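You operate a simulated robot arm through the tools that you are given. There is no shell and no other tool.

Carry out the task below with a simulated robot arm. There is one attempt and no reset: what you move stays moved.

JOB
Set the air wipe to about 2 bar and lock the regulator.
Fine: lower the air ring lever and leave the air on.

It is judged by the outcome, as a careful person would: the job done as asked, and still so three seconds after it is handed in. It fails if anything else is knocked over, pushed out of place, dropped, spilled or broken.

ROBOT AND FRAMES
A 7-joint arm with a two-finger parallel gripper, fixed in place. Base frame: the origin is at the foot of the arm, x ahead of it, y to its left, z up; the work surface is at about z = 890. Units: mm, degrees, N and s.
Its first joint turns from -149.0 to 149.0 degrees. Payload 3.43 kg.
The tool frame sits at the grasp point between the pads (the TCP): z along the fingers, y along the line on which they close. The tips reach 30 mm beyond it. Largest opening 94 mm; finger width 28, thickness 10; the body of the gripper, 50 by 96 mm, starts 55 mm behind the TCP.
Orientation is that of the tool frame in the base frame, as [roll, pitch, yaw] about the fixed x, y, z axes, in that order (R = Rz(yaw) Ry(pitch) Rx(roll)). With the fingers straight down and closing along the base's y, the tool's x points along the base's -x, its y along +y and its z along -z.

CONTROLS
- The arm moves only by the tool servo_tool. Its argument "rows" is a list that holds one entry, the list of rows, each a list of 7 numbers: the shift along the tool's x, y, z in mm, then the turn, a rotation vector about the tool's x, y, z in degrees, then the opening in per cent of the stroke, from 0 (shut) to 100 (fully open). In form: [[[x, y, z, ax, ay, az, hand], ...]]. A call has 1 to 20 rows; each row is the pose to reach, as a shift and turn from the pose commanded when the call began, along the tool's axes at that moment. A row lasts 0.2 s, in which the tool goes at most 50 mm and 8.6 degrees; a call with a longer step from one row to the next is refused whole, and so is a gripper value outside its range. Where a pose cannot be reached the arm comes as near as it can. A force on the tool above 40 N (or 10 N above the force at the start of the call, whichever is more), or a blocked arm, ends the call early, and 0.2 s more pass. The fingers move at their own pace (about 45 mm/s each) and stop on an object; they squeeze with about 20 N. The grip force told is the motor's: it shows also when the fingers shut on nothing. Time passes only in rows, and 0.2 s behind the last, so rows that repeat a pose let the fingers close. The reply holds the time, the measured pose of the TCP, the force on the tool along the base axes, the opening and the grip force, in the units named above and with some noise, with the torque about the TCP (base axes, N m) and any sound that the robot's microphone picked up.
- Cameras (640 x 400 px; columns grow to the right, rows downward): "scene" is fixed at [220.6, -499, 1365.1]; the picture's right is [0.95, -0.32, 0.00], its down [-0.10, -0.29, -0.95] and it looks along [0.31, 0.90, -0.30] (base axes); focal length 310 px, centre (320, 200). "wrist" rides on the gripper at [76, 14, -103] in the tool frame; the picture's right is [-0.18, 0.98, 0.00], its down [-0.75, -0.14, -0.64] and it looks along [-0.63, -0.12, 0.77] (tool axes); focal length 243 px, centre (320, 200). There is no depth. A picture from a camera that has moved, and an enlarged one, comes with that camera's place and axes in the base frame and with its lens.
- snapshot(camera): a new picture of that camera. The clock stands still meanwhile.
- close_up(camera, box): a new picture of the part [left, top, right, bottom] of that camera's present view, enlarged. The clock stands still meanwhile.
- close_job(): hands the job in; it is judged then, once.

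Places have to be worked out from the pictures, the camera data and where the tool is seen. Open the gripper and draw the arm clear of the work before you hand the job in, unless the task says otherwise.

The tools are called after "Call:" as a command line: name --argument value ..., lists and objects as JSON in quotes. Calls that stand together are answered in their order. servo_tool: Moves the arm, as the interface text tells. Its arguments: {"type":"object","properties":{"rows":{"type":"array"}},"required":["rows"]} The other tools are called the same way: snapshot (camera) takes a picture; close_up (camera, box) takes an enlarged picture of a part of a camera's view; close_job () hands the job in.

At the start:

```text
clock: 0.0
ee_pos: [730.9, 665.5, 1249.3]
tool_rot: [180.0, 0.1, 180.0]
force: [0.7, -0.6, -0.7]
moment: [0.01, -0.02, 0.0]
opening: 93.9
gripper_force: 0.1
```

scene: 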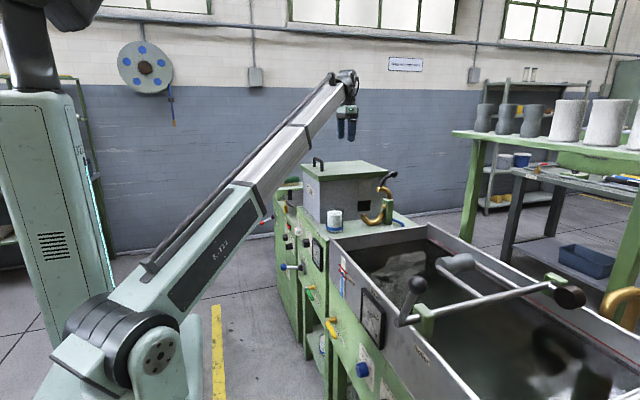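
wrist: 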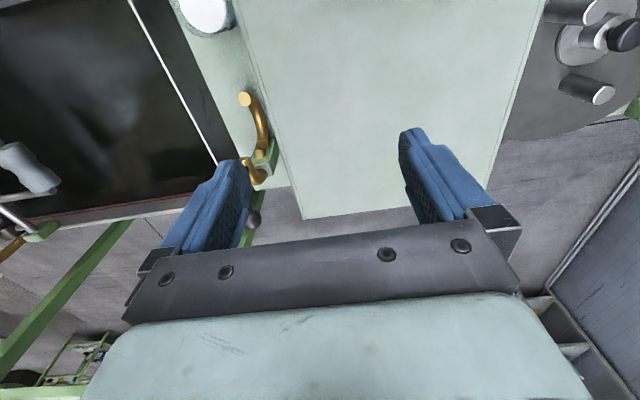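

The scene shows a green machine with a tank, gauges, levers and knobs. I'll look closer at the front panel before moving anything.

Call:
close_up --camera "scene" --box '[270, 150, 430, 250]'

Call:
close_up --camera "scene" --box '[270, 230, 430, 330]'

Call:
close_up --camera "scene" --box '[300, 300, 460, 400]'

Call:
close_up --camera "scene" --box '[380, 220, 640, 400]'

Call:
snapshot --camera "wrist"

```text
4.00 times, centred on (350, 200) of scene
camera zoom: at [220.6, -499.0, 1365.1], right [0.95, -0.32, 0.0], down [-0.1, -0.29, -0.95], along [0.31, 0.9, -0.3], focal length 1241 px, centre (200, 200)
```

zoom: 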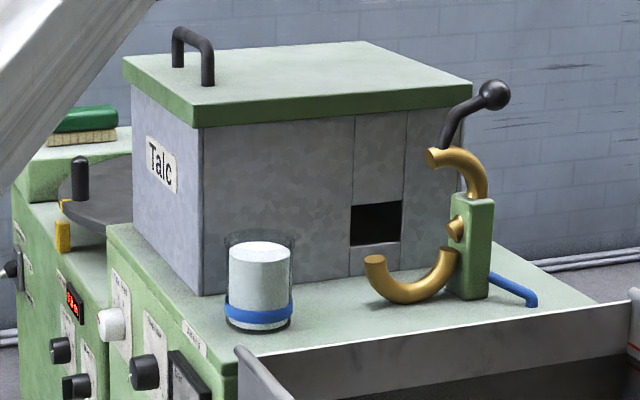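

```text
4.00 times, centred on (350, 280) of scene
camera zoom: at [220.6, -499.0, 1365.1], right [0.95, -0.32, 0.0], down [-0.1, -0.29, -0.95], along [0.31, 0.9, -0.3], focal length 1241 px, centre (200, -120)
```

zoom: 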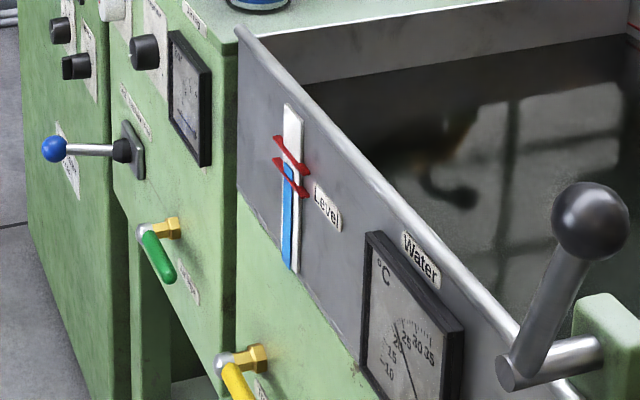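

```text
4.00 times, centred on (380, 350) of scene
camera zoom: at [220.6, -499.0, 1365.1], right [0.95, -0.32, 0.0], down [-0.1, -0.29, -0.95], along [0.31, 0.9, -0.3], focal length 1241 px, centre (80, -400)
```

zoom: 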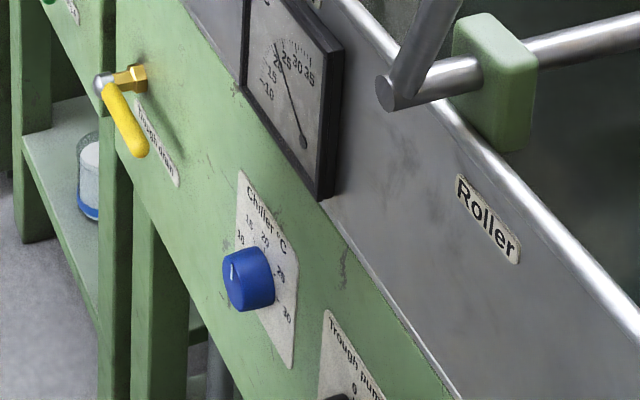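

```text
2.22 times, centred on (510, 310) of scene
camera zoom: at [220.6, -499.0, 1365.1], right [0.95, -0.32, 0.0], down [-0.1, -0.29, -0.95], along [0.31, 0.9, -0.3], focal length 689 px, centre (-102, -44)
```

zoom: 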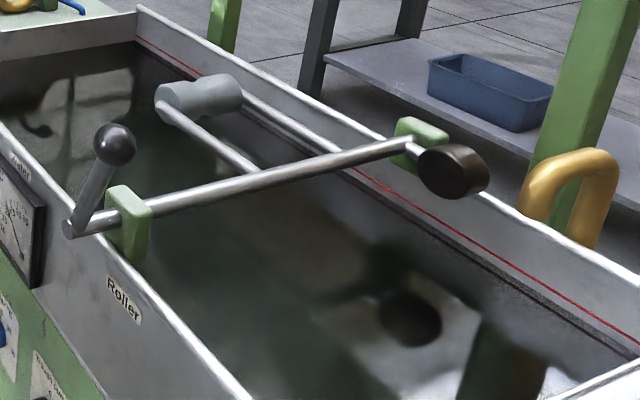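

```text
taken
camera wrist: at [652.9, 679.4, 1351.8], right [0.18, 0.98, 0.0], down [0.75, -0.14, 0.64], along [0.63, -0.12, -0.77], focal length 243 px, centre (320, 200)
```

wrist: 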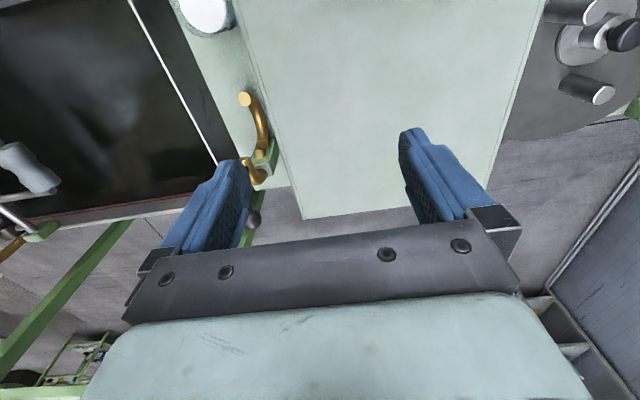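

I can see an air ring with a lever on top, plus several knobs and valves on the panel. I'll zoom further to read the labels.

Call:
close_up --camera "scene" --box '[270, 205, 334, 245]'

Call:
close_up --camera "scene" --box '[294, 220, 342, 250]'

Call:
close_up --camera "scene" --box '[276, 245, 340, 285]'

Call:
close_up --camera "scene" --box '[360, 165, 424, 205]'

Call:
close_up --camera "scene" --box '[360, 195, 424, 235]'

Call:
close_up --camera "scene" --box '[340, 340, 436, 400]'

```text
10.00 times, centred on (302, 225) of scene
camera zoom: at [220.6, -499.0, 1365.1], right [0.95, -0.32, 0.0], down [-0.1, -0.29, -0.95], along [0.31, 0.9, -0.3], focal length 3102 px, centre (500, -50)
```

zoom: 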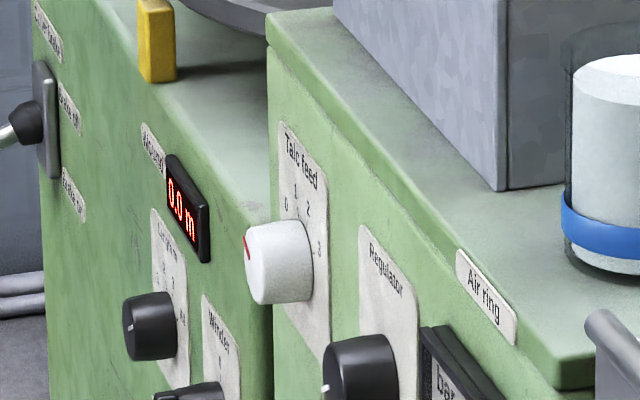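

```text
13.33 times, centred on (318, 235) of scene
camera zoom: at [220.6, -499.0, 1365.1], right [0.95, -0.32, 0.0], down [-0.1, -0.29, -0.95], along [0.31, 0.9, -0.3], focal length 4136 px, centre (347, -267)
```

zoom: 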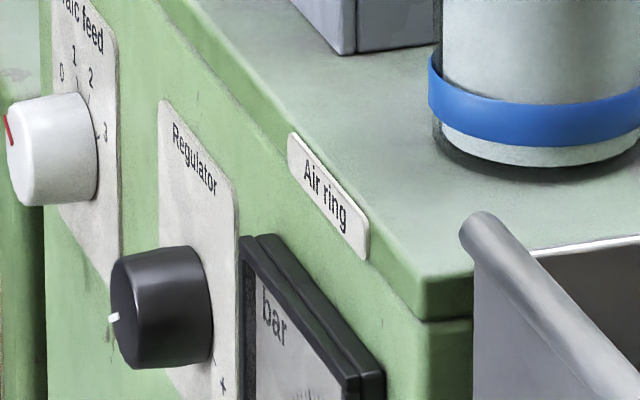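

```text
10.00 times, centred on (308, 265) of scene
camera zoom: at [220.6, -499.0, 1365.1], right [0.95, -0.32, 0.0], down [-0.1, -0.29, -0.95], along [0.31, 0.9, -0.3], focal length 3102 px, centre (440, -450)
```

zoom: 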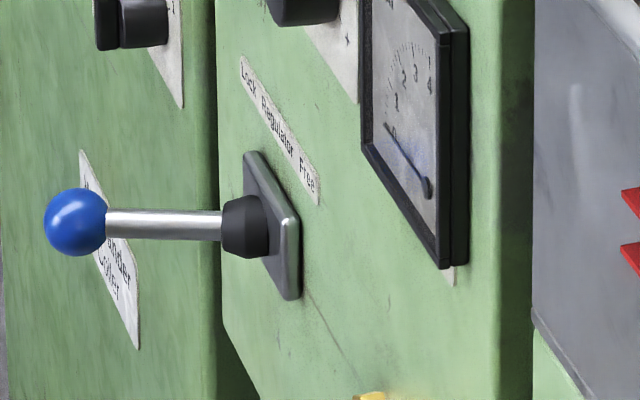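

```text
10.00 times, centred on (392, 185) of scene
camera zoom: at [220.6, -499.0, 1365.1], right [0.95, -0.32, 0.0], down [-0.1, -0.29, -0.95], along [0.31, 0.9, -0.3], focal length 3102 px, centre (-400, 350)
```

zoom: 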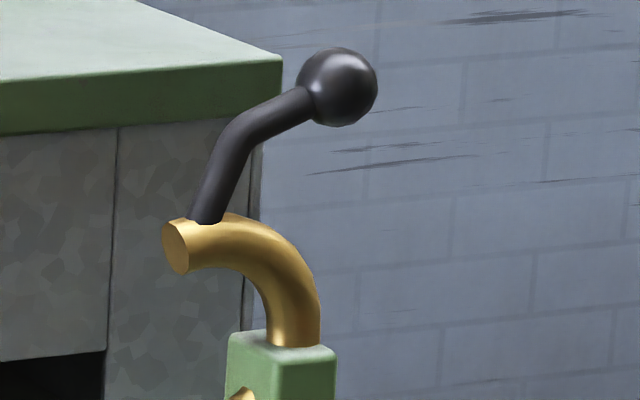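

```text
10.00 times, centred on (392, 215) of scene
camera zoom: at [220.6, -499.0, 1365.1], right [0.95, -0.32, 0.0], down [-0.1, -0.29, -0.95], along [0.31, 0.9, -0.3], focal length 3102 px, centre (-400, 50)
```

zoom: 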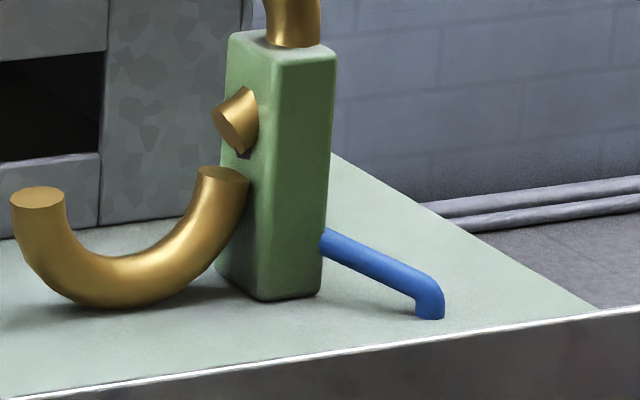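

```text
6.67 times, centred on (388, 370) of scene
camera zoom: at [220.6, -499.0, 1365.1], right [0.95, -0.32, 0.0], down [-0.1, -0.29, -0.95], along [0.31, 0.9, -0.3], focal length 2068 px, centre (-133, -933)
```

zoom: 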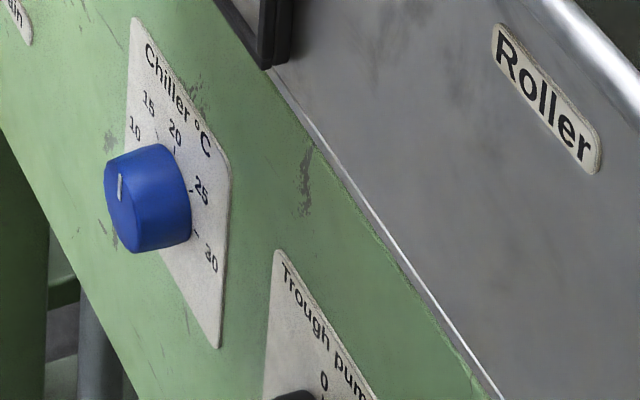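

The labels show a "Regulator" knob beside a bar gauge (needle near 0) under "Air ring". Below it is a blue-ball lever marked "Lock – Regulator – Free". I triangulate the air-ring lever ball at about (883, 535, 1095), the counter top at z≈890 and the panel face at x≈575. I'll draw the arm back in front of the panel so the wrist camera can read it.

Call:
servo_tool --rows '[[[40, 0, 0, 0, 0, 0, 100], [80, 0, 0, 0, 0, 0, 100], [120, 0, 0, 0, 0, 0, 100], [160, 0, 10, 0, -1, 0, 100], [200, 0, 40, 0, -2, 0, 100], [240, 0, 80, 0, -3, 0, 100], [280, 0, 120, 0, -4, 0, 100], [310, 0, 160, 0, -6, 0, 100], [320, 0, 200, 0, -8, 0, 100], [320, 0, 230, 0, -10, 0, 100]]]'

Call:
snapshot --camera "wrist"

Call:
snapshot --camera "scene"

```text
refused: row 6 steps farther than a row can; nothing moved
```

```text
taken
camera wrist: at [652.9, 679.4, 1351.8], right [0.18, 0.98, 0.0], down [0.75, -0.14, 0.64], along [0.63, -0.12, -0.77], focal length 243 px, centre (320, 200)
```

wrist: 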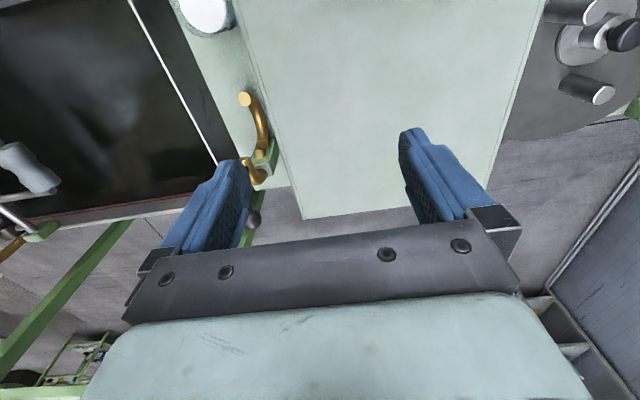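

```text
taken
```

scene: 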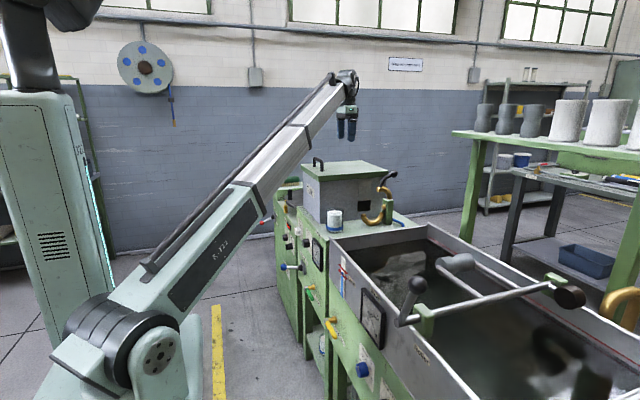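

The call was refused because a step was over 50 mm, and nothing moved. I'll repeat it with smaller steps.

Call:
servo_tool --rows '[[[35, 0, 0, 0, 0, 0, 100], [75, 0, 0, 0, 0, 0, 100], [115, 0, 0, 0, 0, 0, 100], [155, 0, 10, 0, -1, 0, 100], [190, 0, 35, 0, -2, 0, 100], [225, 0, 65, 0, -3, 0, 100], [260, 0, 95, 0, -4, 0, 100], [290, 0, 130, 0, -6, 0, 100], [310, 0, 165, 0, -8, 0, 100], [320, 0, 200, 0, -10, 0, 100], [320, 0, 220, 0, -10, 0, 100]]]'

Call:
snapshot --camera "wrist"

Call:
snapshot --camera "scene"

```text
clock: 2.4
ee_pos: [410.4, 665.6, 1028.6]
tool_rot: [179.9, 10.1, 180.0]
force: [0.7, 0.3, 0.0]
moment: [0.0, 0.0, 0.01]
opening: 94.0
gripper_force: 0.0
out of reach, approached as far as the arm can: row 2, 3, 4
```

```text
taken
camera wrist: at [316.9, 679.4, 1116.2], right [0.18, 0.98, 0.03], down [0.63, -0.14, 0.76], along [0.76, -0.12, -0.64], focal length 243 px, centre (320, 200)
```

wrist: 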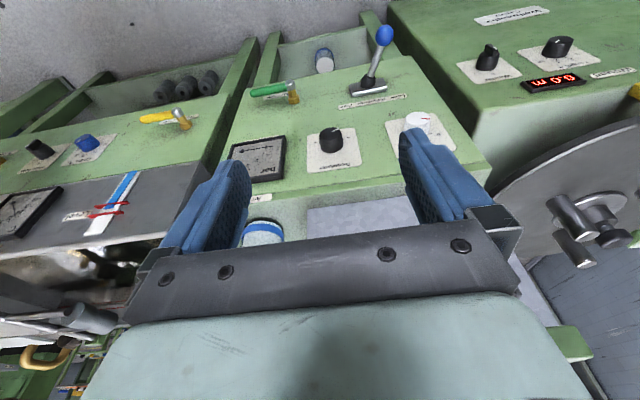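

```text
taken
```

scene: 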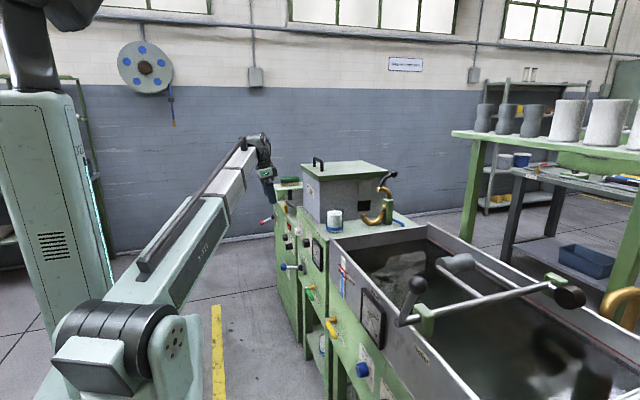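

The panel is now in view, though upside down. I'll enlarge the regulator, gauge, lock lever and green valve.

Call:
close_up --camera "wrist" --box '[300, 100, 428, 180]'

Call:
close_up --camera "wrist" --box '[200, 120, 328, 200]'

Call:
close_up --camera "wrist" --box '[310, 20, 438, 100]'

Call:
close_up --camera "wrist" --box '[230, 60, 358, 140]'

Call:
close_up --camera "wrist" --box '[440, 0, 640, 125]'

```text
5.00 times, centred on (364, 140) of wrist
camera zoom: at [316.9, 679.4, 1116.2], right [0.18, 0.98, 0.03], down [0.63, -0.14, 0.76], along [0.76, -0.12, -0.64], focal length 1213 px, centre (100, 500)
```

zoom: 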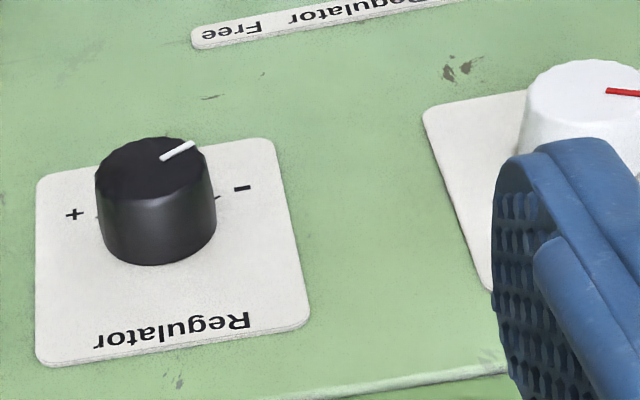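

```text
5.00 times, centred on (264, 160) of wrist
camera zoom: at [316.9, 679.4, 1116.2], right [0.18, 0.98, 0.03], down [0.63, -0.14, 0.76], along [0.76, -0.12, -0.64], focal length 1213 px, centre (600, 400)
```

zoom: 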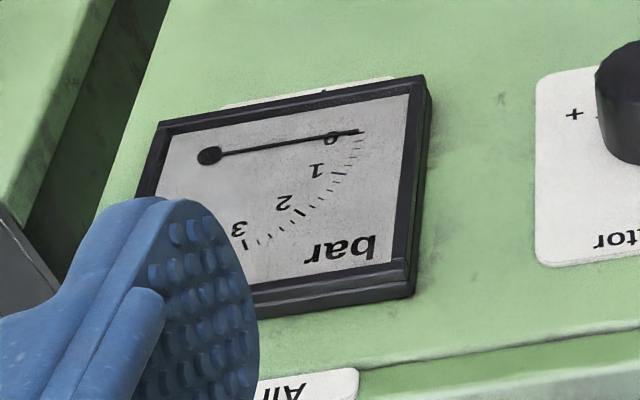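

```text
5.00 times, centred on (374, 60) of wrist
camera zoom: at [316.9, 679.4, 1116.2], right [0.18, 0.98, 0.03], down [0.63, -0.14, 0.76], along [0.76, -0.12, -0.64], focal length 1213 px, centre (50, 900)
```

zoom: 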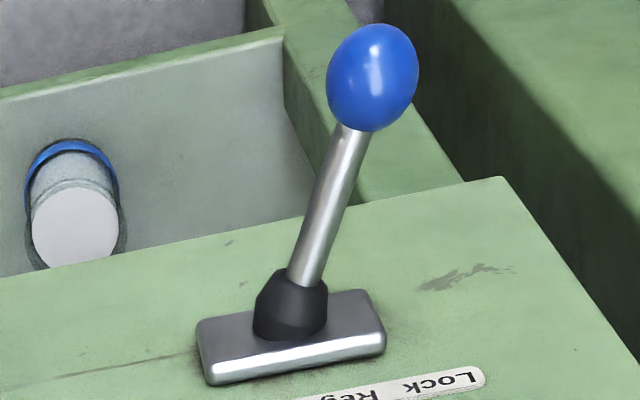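

```text
5.00 times, centred on (294, 100) of wrist
camera zoom: at [316.9, 679.4, 1116.2], right [0.18, 0.98, 0.03], down [0.63, -0.14, 0.76], along [0.76, -0.12, -0.64], focal length 1213 px, centre (450, 700)
```

zoom: 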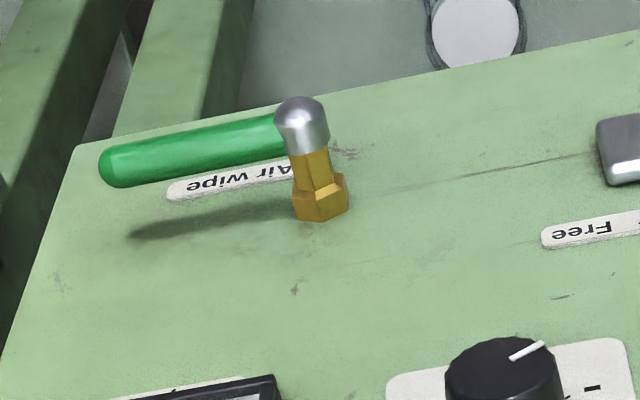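

```text
3.20 times, centred on (540, 62) of wrist
camera zoom: at [316.9, 679.4, 1116.2], right [0.18, 0.98, 0.03], down [0.63, -0.14, 0.76], along [0.76, -0.12, -0.64], focal length 776 px, centre (-384, 640)
```

zoom: 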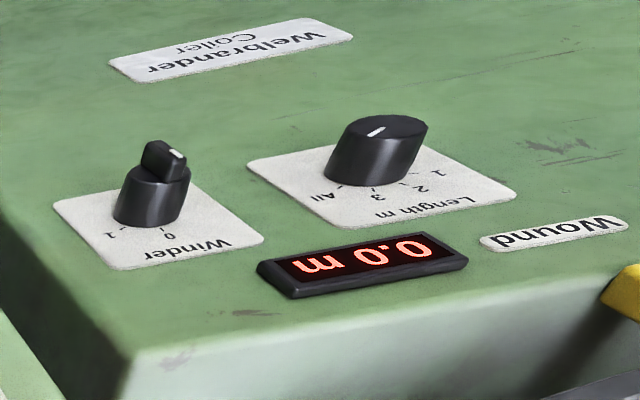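

Readings so far:
- The gauge reads 0 bar and the regulator points near "−".
- The blue lock lever leans towards +y, the Lock side. Its ball is at about (480, 780, 627).
- The green "Air wipe" valve has its pivot at about (532, 593, 620), with the handle pointing along −y.
- The knob face is at about (548, 665, 790).

Next I'll bring the tool horizontal in front of the panel.

Call:
servo_tool --rows '[[[3, 0, 24, 0, -8, 0, 100], [6, 0, 48, 0, -16, 0, 100], [10, 0, 72, 0, -24, 0, 100], [13, 0, 96, 0, -32, 0, 100], [16, 0, 119, 0, -40, 0, 100], [19, 0, 143, 0, -48, 0, 100], [22, 0, 167, 0, -56, 0, 100], [26, 0, 191, 0, -64, 0, 100], [29, 0, 214, 0, -72, 0, 100], [32, 0, 238, 0, -80, 0, 100]]]'

Call:
snapshot --camera "wrist"

Call:
snapshot --camera "scene"

```text
clock: 4.6
ee_pos: [421.1, 665.4, 787.7]
tool_rot: [19.6, 89.8, 19.7]
force: [0.3, -0.6, -1.0]
moment: [0.02, 0.03, 0.04]
opening: 94.1
gripper_force: 0.0
```

```text
taken
camera wrist: at [317.4, 680.2, 711.7], right [0.0, 0.98, 0.19], down [-0.64, -0.14, 0.75], along [0.76, -0.12, 0.63], focal length 243 px, centre (320, 200)
```

wrist: 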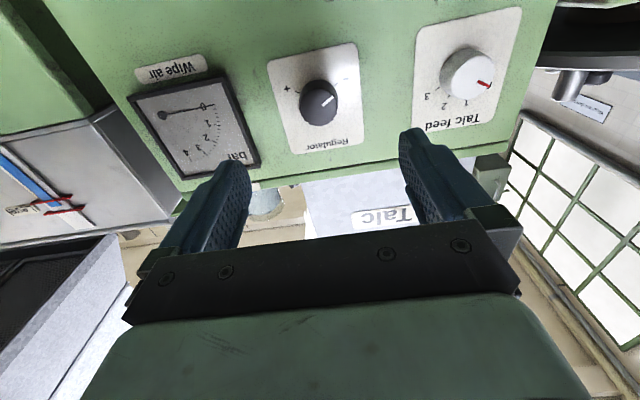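

```text
taken
```

scene: 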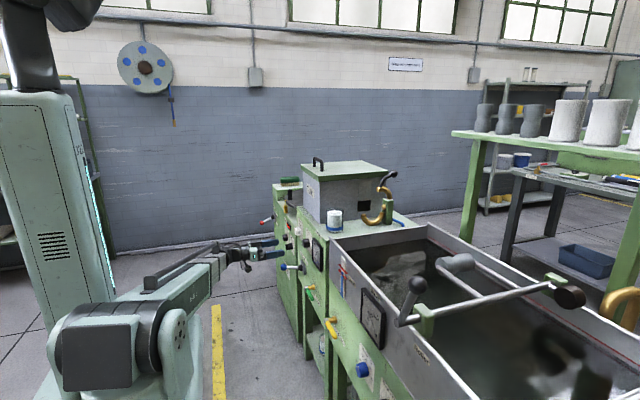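

The tool is horizontal and almost in line with the regulator knob. I'll zoom in on the knob and gauge.

Call:
close_up --camera "wrist" --box '[256, 60, 384, 140]'

Call:
close_up --camera "wrist" --box '[130, 60, 258, 140]'

Call:
close_up --camera "scene" --box '[230, 200, 358, 280]'

```text
5.00 times, centred on (320, 100) of wrist
camera zoom: at [317.4, 680.2, 711.7], right [0.0, 0.98, 0.19], down [-0.64, -0.14, 0.75], along [0.76, -0.12, 0.63], focal length 1213 px, centre (320, 700)
```

zoom: 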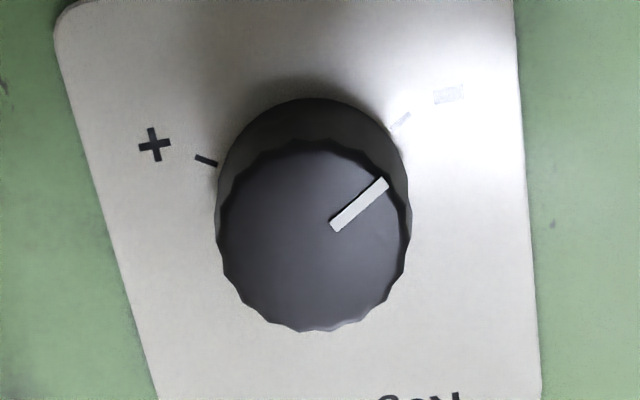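

```text
5.00 times, centred on (194, 100) of wrist
camera zoom: at [317.4, 680.2, 711.7], right [0.0, 0.98, 0.19], down [-0.64, -0.14, 0.75], along [0.76, -0.12, 0.63], focal length 1213 px, centre (950, 700)
```

zoom: 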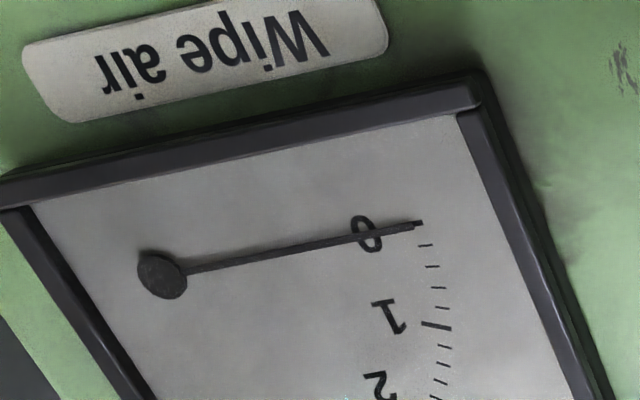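

```text
5.00 times, centred on (294, 240) of scene
camera zoom: at [220.6, -499.0, 1365.1], right [0.95, -0.32, 0.0], down [-0.1, -0.29, -0.95], along [0.31, 0.9, -0.3], focal length 1551 px, centre (450, 0)
```

zoom: 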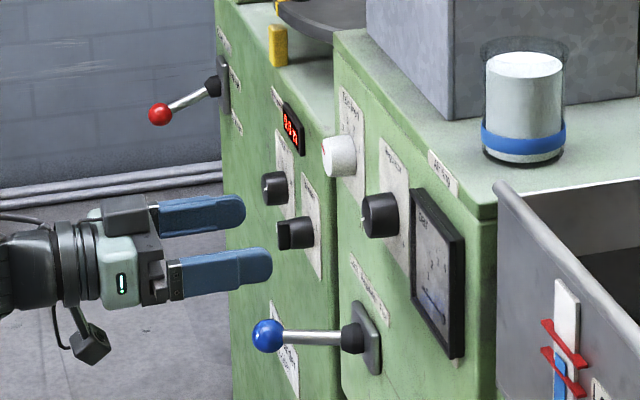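

The gauge, labelled "Wipe air", reads 0 and the knob sits at "−". I'll move to straddle the blue lock-lever ball, stopping short first to check alignment.

Call:
servo_tool --rows '[[[38, 25, -5, 0, 0, 0, 100], [76, 50, -10, 0, 0, 0, 100], [114, 75, -10, 0, 0, 0, 100], [152, 98, -10, 0, 0, 0, 100], [161, 105, -10, 0, 0, 0, 100]]]'

Call:
snapshot --camera "wrist"

Call:
close_up --camera "scene" --box '[230, 220, 358, 300]'

```text
clock: 5.8
ee_pos: [411.4, 771.3, 627.6]
tool_rot: [25.6, 89.9, 25.8]
force: [0.5, -0.3, 0.4]
moment: [0.01, 0.0, 0.02]
opening: 93.6
gripper_force: 0.1
```

```text
taken
camera wrist: at [308.3, 785.1, 551.1], right [0.0, 0.98, 0.19], down [-0.64, -0.14, 0.75], along [0.77, -0.12, 0.63], focal length 243 px, centre (320, 200)
```

wrist: 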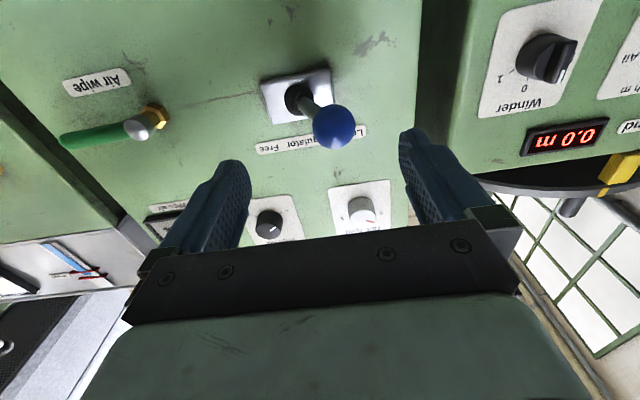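

```text
5.00 times, centred on (294, 260) of scene
camera zoom: at [220.6, -499.0, 1365.1], right [0.95, -0.32, 0.0], down [-0.1, -0.29, -0.95], along [0.31, 0.9, -0.3], focal length 1551 px, centre (450, -100)
```

zoom: 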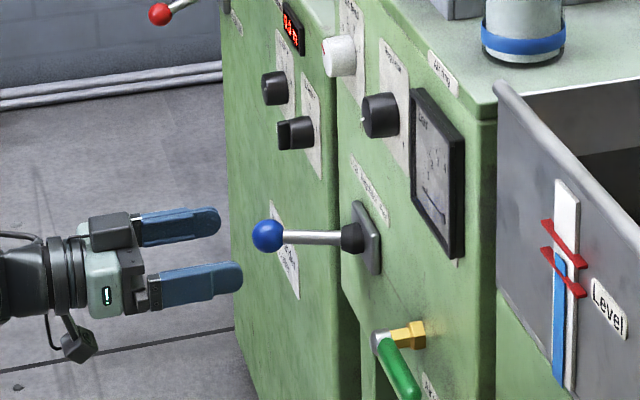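

The ball now triangulates to about (480, 782, 626), 31 mm across. I'll centre on it, advance until it sits between the pads, and part-close to 45 % so I can move it sideways without clamping it.

Call:
servo_tool --rows '[[[1, 6, 30, 0, 0, 0, 100], [1, 11, 62, 0, 0, 0, 100], [1, 11, 62, 0, 0, 0, 75], [1, 11, 62, 0, 0, 0, 55], [1, 11, 62, 0, 0, 0, 45], [1, 11, 62, 0, 0, 0, 45], [1, 11, 62, 0, 0, 0, 45]]]'

Call:
snapshot --camera "wrist"

```text
clock: 7.4
ee_pos: [472.2, 780.8, 628.1]
tool_rot: [22.9, 89.8, 22.9]
force: [-0.2, 0.3, -0.5]
moment: [0.02, -0.01, 0.01]
opening: 42.5
gripper_force: 0.2
```

```text
taken
camera wrist: at [370.1, 796.0, 550.8], right [0.0, 0.98, 0.18], down [-0.64, -0.14, 0.75], along [0.77, -0.12, 0.63], focal length 243 px, centre (320, 200)
```

wrist: 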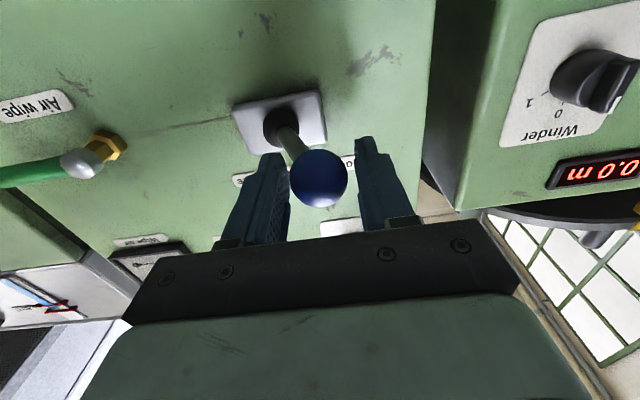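

The ball is between the pads with no contact force. I'll push the lever towards −y (Free) in small steps and watch the force.

Call:
servo_tool --rows '[[[0, -8, 0, 0, 0, 0, 45], [0, -16, 0, 0, 0, 0, 45], [0, -24, 0, 0, 0, 0, 45], [0, -32, 0, 0, 0, 0, 45], [0, -40, 0, 0, 0, 0, 45], [0, -48, 0, 0, 0, 0, 45], [0, -56, 0, 0, 0, 0, 45], [0, -62, 0, 0, 0, 0, 45]]]'

Call:
snapshot --camera "wrist"

```text
clock: 9.2
ee_pos: [472.5, 719.1, 626.5]
tool_rot: [28.1, 89.9, 28.2]
force: [0.0, 0.2, -0.3]
moment: [0.02, 0.02, 0.0]
opening: 42.3
gripper_force: 0.0
```

```text
taken
camera wrist: at [369.8, 733.6, 550.4], right [0.0, 0.98, 0.19], down [-0.64, -0.14, 0.75], along [0.77, -0.12, 0.63], focal length 243 px, centre (320, 200)
```

wrist: 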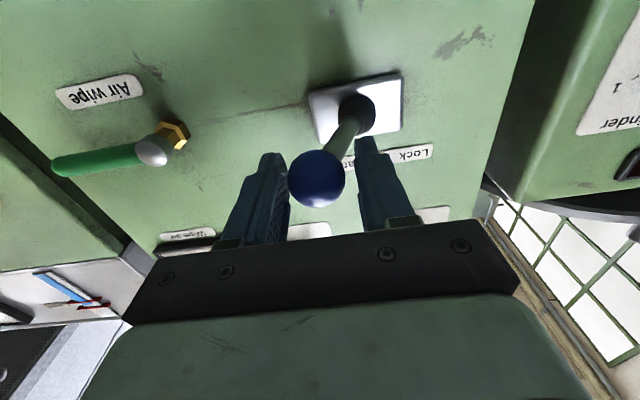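

The lever snapped over and the ball now sits at y≈717, the Free side, with no contact force. Next I'll back out, climb, and look at the air ring from above before touching its lever.

Call:
servo_tool --rows '[[[0, 0, -40, 0, 0, 0, 45], [0, 0, -75, 0, 0, 0, 45], [-45, 0, -75, 0, 0, 0, 45], [-90, -10, -75, 0, 0, 0, 45], [-135, -20, -75, 0, 0, 0, 45], [-180, -30, -75, 0, 0, 0, 45], [-225, -40, -75, 0, 0, 0, 45], [-270, -50, -75, 0, 0, 0, 45], [-315, -60, -75, 0, 6, 0, 45], [-355, -80, -70, 0, 12, 0, 45], [-395, -100, -65, 0, 18, 0, 45], [-430, -120, -45, 0, 24, 0, 45], [-465, -140, -25, 0, 30, 0, 45], [-500, -155, 0, 0, 37, 0, 45], [-530, -165, 30, 0, 44, 0, 45], [-555, -173, 60, 0, 50, 0, 60], [-574, -173, 100, 0, 56, 0, 80], [-574, -173, 140, 0, 60, 0, 100], [-574, -173, 148, 0, 60, 0, 100]]]'

Call:
snapshot --camera "wrist"

Call:
snapshot --camera "scene"

```text
clock: 13.2
ee_pos: [620.1, 547.5, 1201.1]
tool_rot: [179.9, 30.0, -179.9]
force: [-0.5, -0.4, -0.8]
moment: [-0.03, 0.04, 0.0]
opening: 94.1
gripper_force: 0.1
```

```text
taken
camera wrist: at [501.4, 559.9, 1252.0], right [0.16, 0.98, 0.09], down [0.33, -0.14, 0.93], along [0.93, -0.12, -0.35], focal length 243 px, centre (320, 200)
```

wrist: 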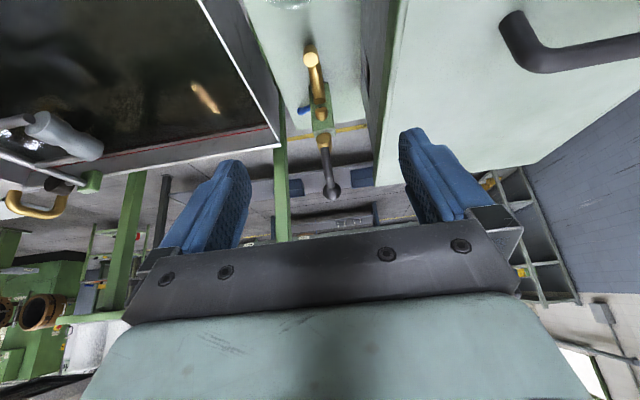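

```text
taken
```

scene: 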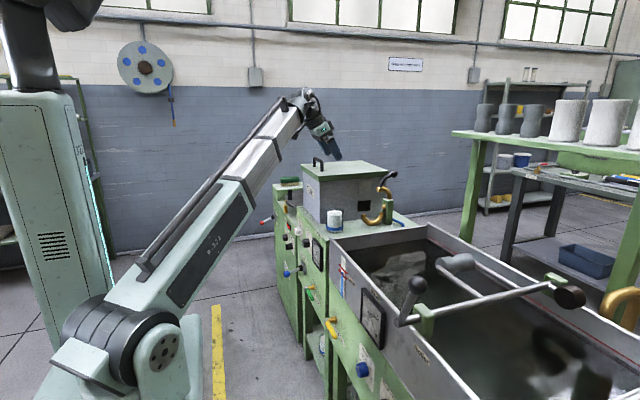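

The ring and its lever are visible between the fingers. I'll enlarge them.

Call:
close_up --camera "wrist" --box '[256, 30, 384, 110]'

Call:
close_up --camera "wrist" --box '[256, 100, 416, 200]'

Call:
close_up --camera "scene" --box '[340, 160, 436, 220]'

Call:
close_up --camera "scene" --box '[270, 220, 366, 280]'

```text
5.00 times, centred on (320, 70) of wrist
camera zoom: at [501.4, 559.9, 1252.0], right [0.16, 0.98, 0.09], down [0.33, -0.14, 0.93], along [0.93, -0.12, -0.35], focal length 1213 px, centre (320, 850)
```

zoom: 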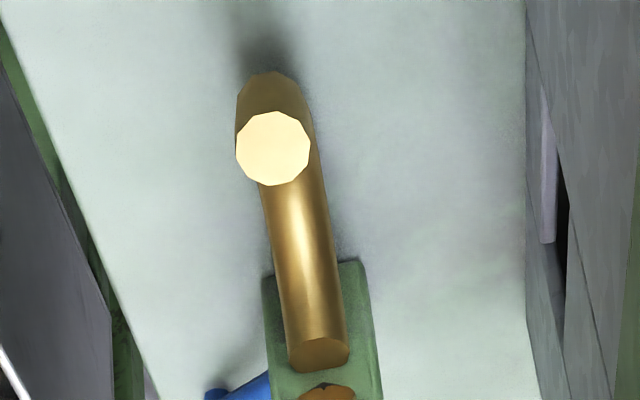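

```text
4.00 times, centred on (336, 150) of wrist
camera zoom: at [501.4, 559.9, 1252.0], right [0.16, 0.98, 0.09], down [0.33, -0.14, 0.93], along [0.93, -0.12, -0.35], focal length 970 px, centre (256, 400)
```

zoom: 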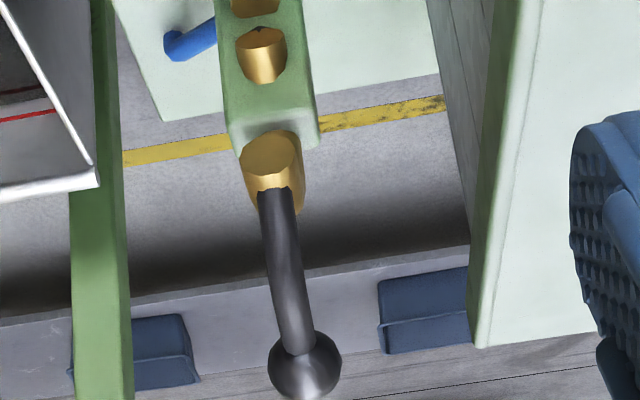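

```text
6.67 times, centred on (388, 190) of scene
camera zoom: at [220.6, -499.0, 1365.1], right [0.95, -0.32, 0.0], down [-0.1, -0.29, -0.95], along [0.31, 0.9, -0.3], focal length 2068 px, centre (-133, 267)
```

zoom: 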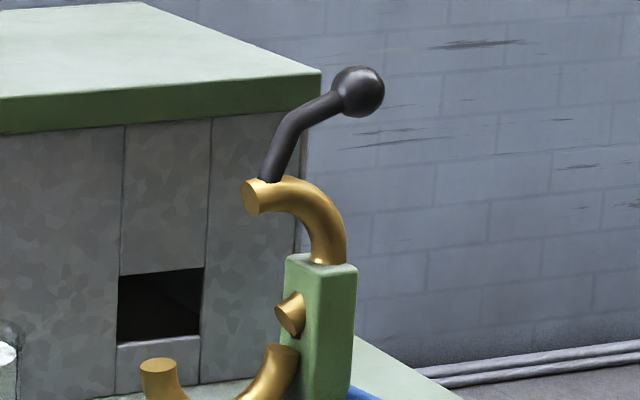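

```text
6.67 times, centred on (318, 250) of scene
camera zoom: at [220.6, -499.0, 1365.1], right [0.95, -0.32, 0.0], down [-0.1, -0.29, -0.95], along [0.31, 0.9, -0.3], focal length 2068 px, centre (333, -133)
```

zoom: 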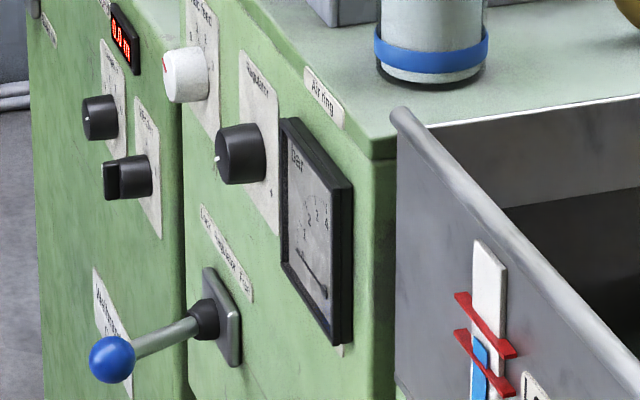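

The blue lever shows clearly as Free. The upper half of the ring is swung open about a hinge near (861, y, 948). The ball at about (883, 533, 1097) should swing over towards −x and down, to about (732, 533, 1024). I'll move to a pre-grasp point 100 mm off the ball with the tool tilted 45°.

Call:
servo_tool --rows '[[[-30, -3, 25, 0, -3, 0, 80], [-60, -6, 50, 0, -6, 0, 70], [-90, -9, 75, 0, -9, 0, 65], [-120, -12, 100, 0, -12, 0, 65], [-149, -14.5, 125, 0, -15, 0, 65], [-149, -14.5, 125, 0, -15, 0, 65]]]'

Call:
snapshot --camera "wrist"

Call:
close_up --camera "scene" --box '[310, 120, 438, 200]'

```text
clock: 14.6
ee_pos: [811.2, 531.5, 1166.5]
tool_rot: [-180.0, 45.2, -180.0]
force: [-0.1, 0.1, 0.0]
moment: [0.03, 0.02, 0.0]
opening: 61.0
gripper_force: 0.1
```

```text
taken
camera wrist: at [684.5, 545.7, 1186.0], right [0.13, 0.98, 0.13], down [0.08, -0.14, 0.99], along [0.99, -0.12, -0.09], focal length 243 px, centre (320, 200)
```

wrist: 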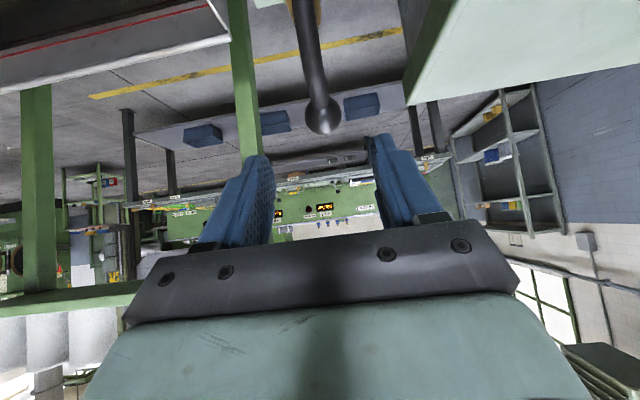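

```text
5.00 times, centred on (374, 160) of scene
camera zoom: at [220.6, -499.0, 1365.1], right [0.95, -0.32, 0.0], down [-0.1, -0.29, -0.95], along [0.31, 0.9, -0.3], focal length 1551 px, centre (50, 400)
```

zoom: 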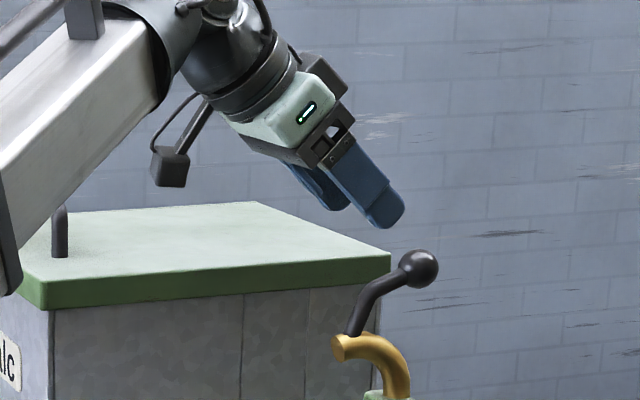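

Alignment looks good: the ball triangulates to (883, 533, 1099). I'll advance along the tool axis and close on the ball.

Call:
servo_tool --rows '[[[-1, 1, 30, 0, 0, 0, 65], [-1, 1.5, 60, 0, 0, 0, 65], [-2, 1.5, 85, 0, 0, 0, 65], [-2, 1.5, 99, 0, 0, 0, 65], [-2, 1.5, 99, 0, 0, 0, 40], [-2, 1.5, 99, 0, 0, 0, 20], [-2, 1.5, 99, 0, 0, 0, 20], [-2, 1.5, 99, 0, 0, 0, 20]]]'

Call:
snapshot --camera "wrist"

Call:
close_up --camera "scene" --box '[330, 130, 458, 210]'

```text
clock: 16.4
ee_pos: [883.3, 535.0, 1098.3]
tool_rot: [179.8, 45.1, 180.0]
force: [-0.2, 11.6, -2.6]
moment: [0.11, -0.04, 0.02]
opening: 31.6
gripper_force: 45.0
```

```text
taken
camera wrist: at [755.8, 548.5, 1117.4], right [0.13, 0.98, 0.13], down [0.08, -0.14, 0.99], along [0.99, -0.12, -0.09], focal length 243 px, centre (320, 200)
```

wrist: 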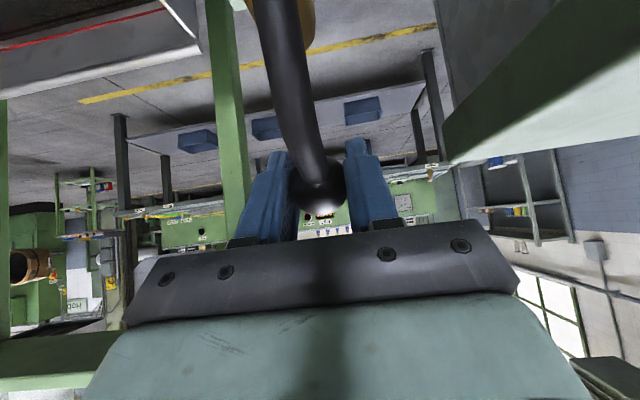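

```text
5.00 times, centred on (394, 170) of scene
camera zoom: at [220.6, -499.0, 1365.1], right [0.95, -0.32, 0.0], down [-0.1, -0.29, -0.95], along [0.31, 0.9, -0.3], focal length 1551 px, centre (-50, 350)
```

zoom: 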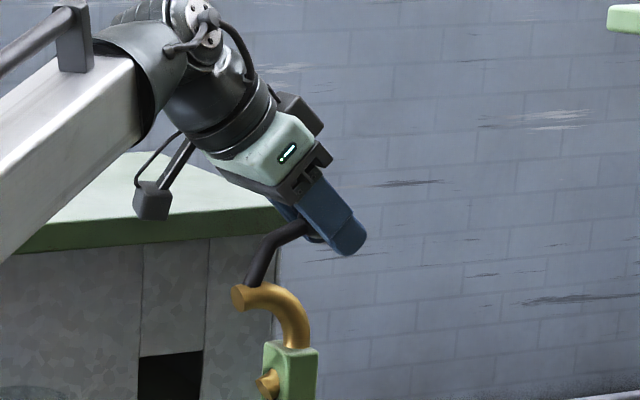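

The ball is gripped (31.6 mm across), with 11.6 N of side load because I'm about 2 mm off in y. I'll correct that and swing the lever along the first part of its arc, checking the forces.

Call:
servo_tool --rows '[[[0, 2, 0, 0, 0, 0, 20], [3.6, 2, -4.6, 0, 0, 0, 20], [7.3, 2, -9.2, 0, 0, 0, 20], [11.9, 2, -14, 0, 0, 0, 20], [16.4, 2, -18.9, 0, 0, 0, 20], [21.3, 2, -23.3, 0, 0, 0, 20], [26.3, 2, -27.7, 0, 0, 0, 20], [31.6, 2, -31.6, 0, 0, 0, 20], [37, 2, -35.5, 0, 0, 0, 20]]]'

Call:
close_up --camera "scene" --box '[330, 130, 458, 210]'

```text
clock: 18.4
ee_pos: [830.2, 536.7, 1098.5]
tool_rot: [179.9, 45.2, 180.0]
force: [6.6, -8.3, 11.3]
moment: [0.01, -1.24, -0.01]
opening: 31.5
gripper_force: 44.8
```

```text
5.00 times, centred on (394, 170) of scene
camera zoom: at [220.6, -499.0, 1365.1], right [0.95, -0.32, 0.0], down [-0.1, -0.29, -0.95], along [0.31, 0.9, -0.3], focal length 1551 px, centre (-50, 350)
```

zoom: 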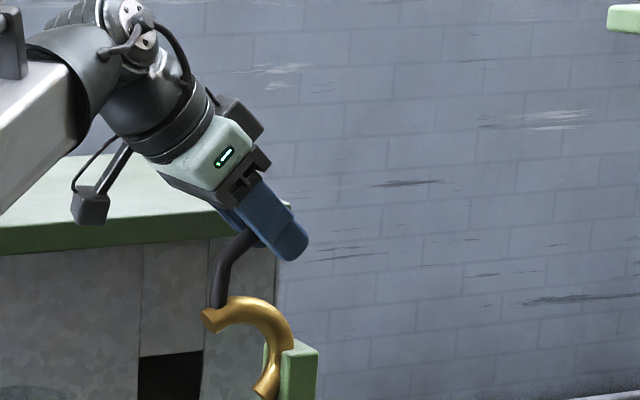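

The ring half is closing as intended and the forces are modest. The heights at equal swing put the hinge x nearer 856, so I'll continue on the refined arc.

Call:
servo_tool --rows '[[[6, -1, -5, 0, 0, 0, 20], [11.8, -1, -9.7, 0, 0, 0, 20], [17.7, -1, -13, 0, 0, 0, 20], [23.6, -1, -15.9, 0, 0, 0, 20], [29.7, -1, -18.6, 0, 0, 0, 20], [35.9, -1, -21, 0, 0, 0, 20], [42.3, -1, -23.1, 0, 0, 0, 20], [48.7, -1, -25, 0, 0, 0, 20]]]'

Call:
close_up --camera "scene" --box '[310, 140, 438, 220]'

```text
clock: 20.2
ee_pos: [779.5, 534.9, 1081.4]
tool_rot: [179.8, 45.2, 180.0]
force: [5.4, 0.7, 8.6]
moment: [0.01, -1.21, 0.02]
opening: 31.8
gripper_force: 44.7
```

```text
5.00 times, centred on (374, 180) of scene
camera zoom: at [220.6, -499.0, 1365.1], right [0.95, -0.32, 0.0], down [-0.1, -0.29, -0.95], along [0.31, 0.9, -0.3], focal length 1551 px, centre (50, 300)
```

zoom: 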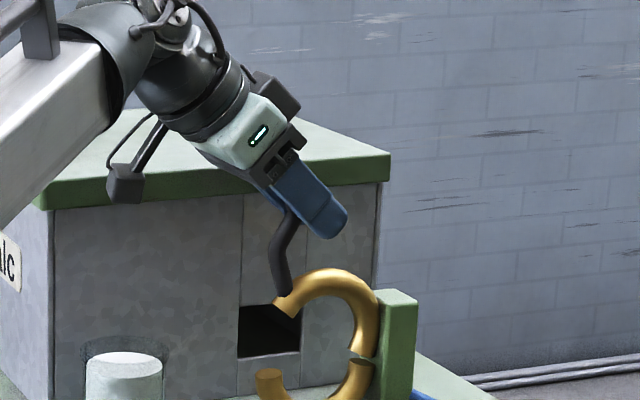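

The arc fits well. I'll continue lowering towards closure, in small steps.

Call:
servo_tool --rows '[[[6.5, 0, -1.6, 0, 0, 0, 20], [12.9, 0, -2.9, 0, 0, 0, 20], [19.5, 0, -4, 0, 0, 0, 20], [26.2, 0, -4.7, 0, 0, 0, 20], [32.8, 0, -5.2, 0, 0, 0, 20], [39.4, 0, -5.3, 0, 0, 0, 20], [46, 0, -5.1, 0, 0, 0, 20], [52.8, 0, -4.7, 0, 0, 0, 20]]]'

Call:
close_up --camera "scene" --box '[310, 150, 438, 230]'

```text
clock: 22.0
ee_pos: [738.0, 535.3, 1047.5]
tool_rot: [179.8, 45.1, -180.0]
force: [2.4, 1.6, 7.2]
moment: [0.0, -1.12, 0.02]
opening: 31.9
gripper_force: 45.5
```

```text
5.00 times, centred on (374, 190) of scene
camera zoom: at [220.6, -499.0, 1365.1], right [0.95, -0.32, 0.0], down [-0.1, -0.29, -0.95], along [0.31, 0.9, -0.3], focal length 1551 px, centre (50, 250)
```

zoom: 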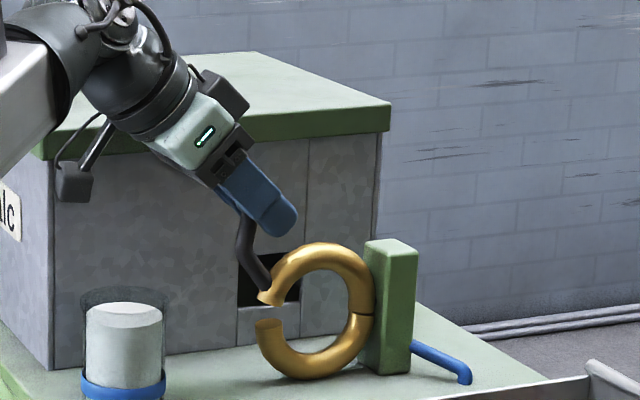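

About 20 mm of gap is left between the ring ends. I'll continue in small steps to the stop.

Call:
servo_tool --rows '[[[5.2, 0, 0.5, 0, 0, 0, 20], [10.5, 0, 1.3, 0, 0, 0, 20], [15.8, 0, 2.3, 0, 0, 0, 20], [21.1, 0, 3.4, 0, 0, 0, 20], [26.2, 0, 4.7, 0, 0, 0, 20], [31.3, 0, 6.1, 0, 0, 0, 20]]]'

Call:
close_up --camera "scene" --box '[310, 150, 438, 230]'

```text
clock: 23.4
ee_pos: [723.5, 535.1, 1023.9]
tool_rot: [179.8, 45.5, 179.9]
force: [16.7, 5.0, 32.8]
moment: [-0.02, 0.68, -0.06]
opening: 31.3
gripper_force: 44.8
```

```text
5.00 times, centred on (374, 190) of scene
camera zoom: at [220.6, -499.0, 1365.1], right [0.95, -0.32, 0.0], down [-0.1, -0.29, -0.95], along [0.31, 0.9, -0.3], focal length 1551 px, centre (50, 250)
```

zoom: 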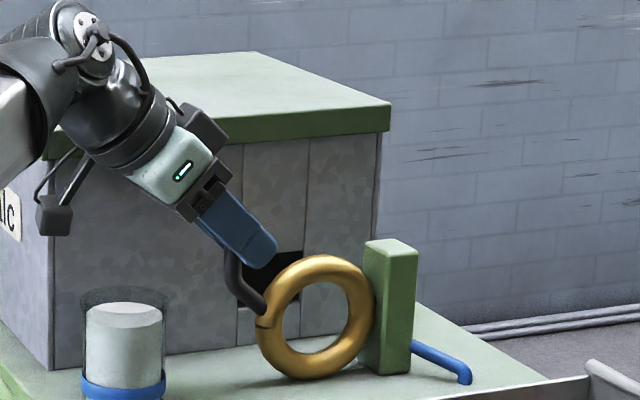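

The ring is closed and the 33 N shows it is on its stop. I'll ease off, open the fingers, and withdraw along the tool axis.

Call:
servo_tool --rows '[[[-4, 0, -1, 0, 0, 0, 20], [-5, 0, -1, 0, 0, 0, 40], [-5, 0, -1, 0, 0, 0, 65], [-5, 0, -1, 0, 0, 0, 65], [-5, 0, -20, 0, 0, 0, 65], [-5, 0, -50, 0, 0, 0, 65], [-5, 0, -90, 0, 0, 0, 65]]]'

Call:
close_up --camera "scene" --box '[310, 150, 438, 230]'

Call:
close_up --camera "scene" --box '[270, 220, 366, 280]'

```text
clock: 25.0
ee_pos: [660.6, 534.6, 1088.1]
tool_rot: [179.9, 45.0, -180.0]
force: [0.2, 0.3, 0.7]
moment: [0.01, 0.0, -0.05]
opening: 61.1
gripper_force: 0.0
```

```text
5.00 times, centred on (374, 190) of scene
camera zoom: at [220.6, -499.0, 1365.1], right [0.95, -0.32, 0.0], down [-0.1, -0.29, -0.95], along [0.31, 0.9, -0.3], focal length 1551 px, centre (50, 250)
```

zoom: 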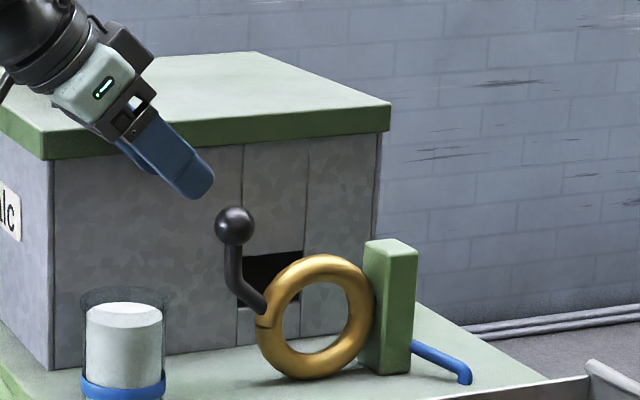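

```text
6.67 times, centred on (318, 250) of scene
camera zoom: at [220.6, -499.0, 1365.1], right [0.95, -0.32, 0.0], down [-0.1, -0.29, -0.95], along [0.31, 0.9, -0.3], focal length 2068 px, centre (333, -133)
```

zoom: 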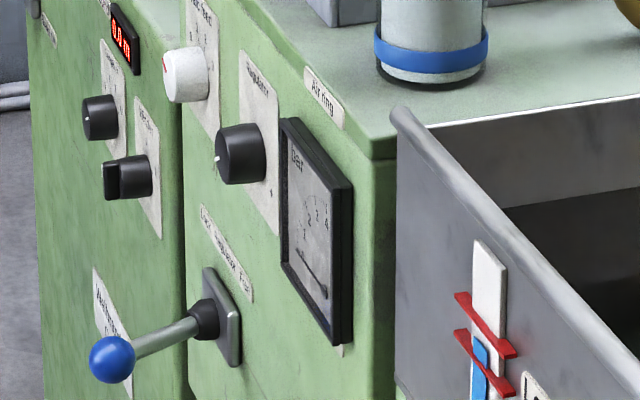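

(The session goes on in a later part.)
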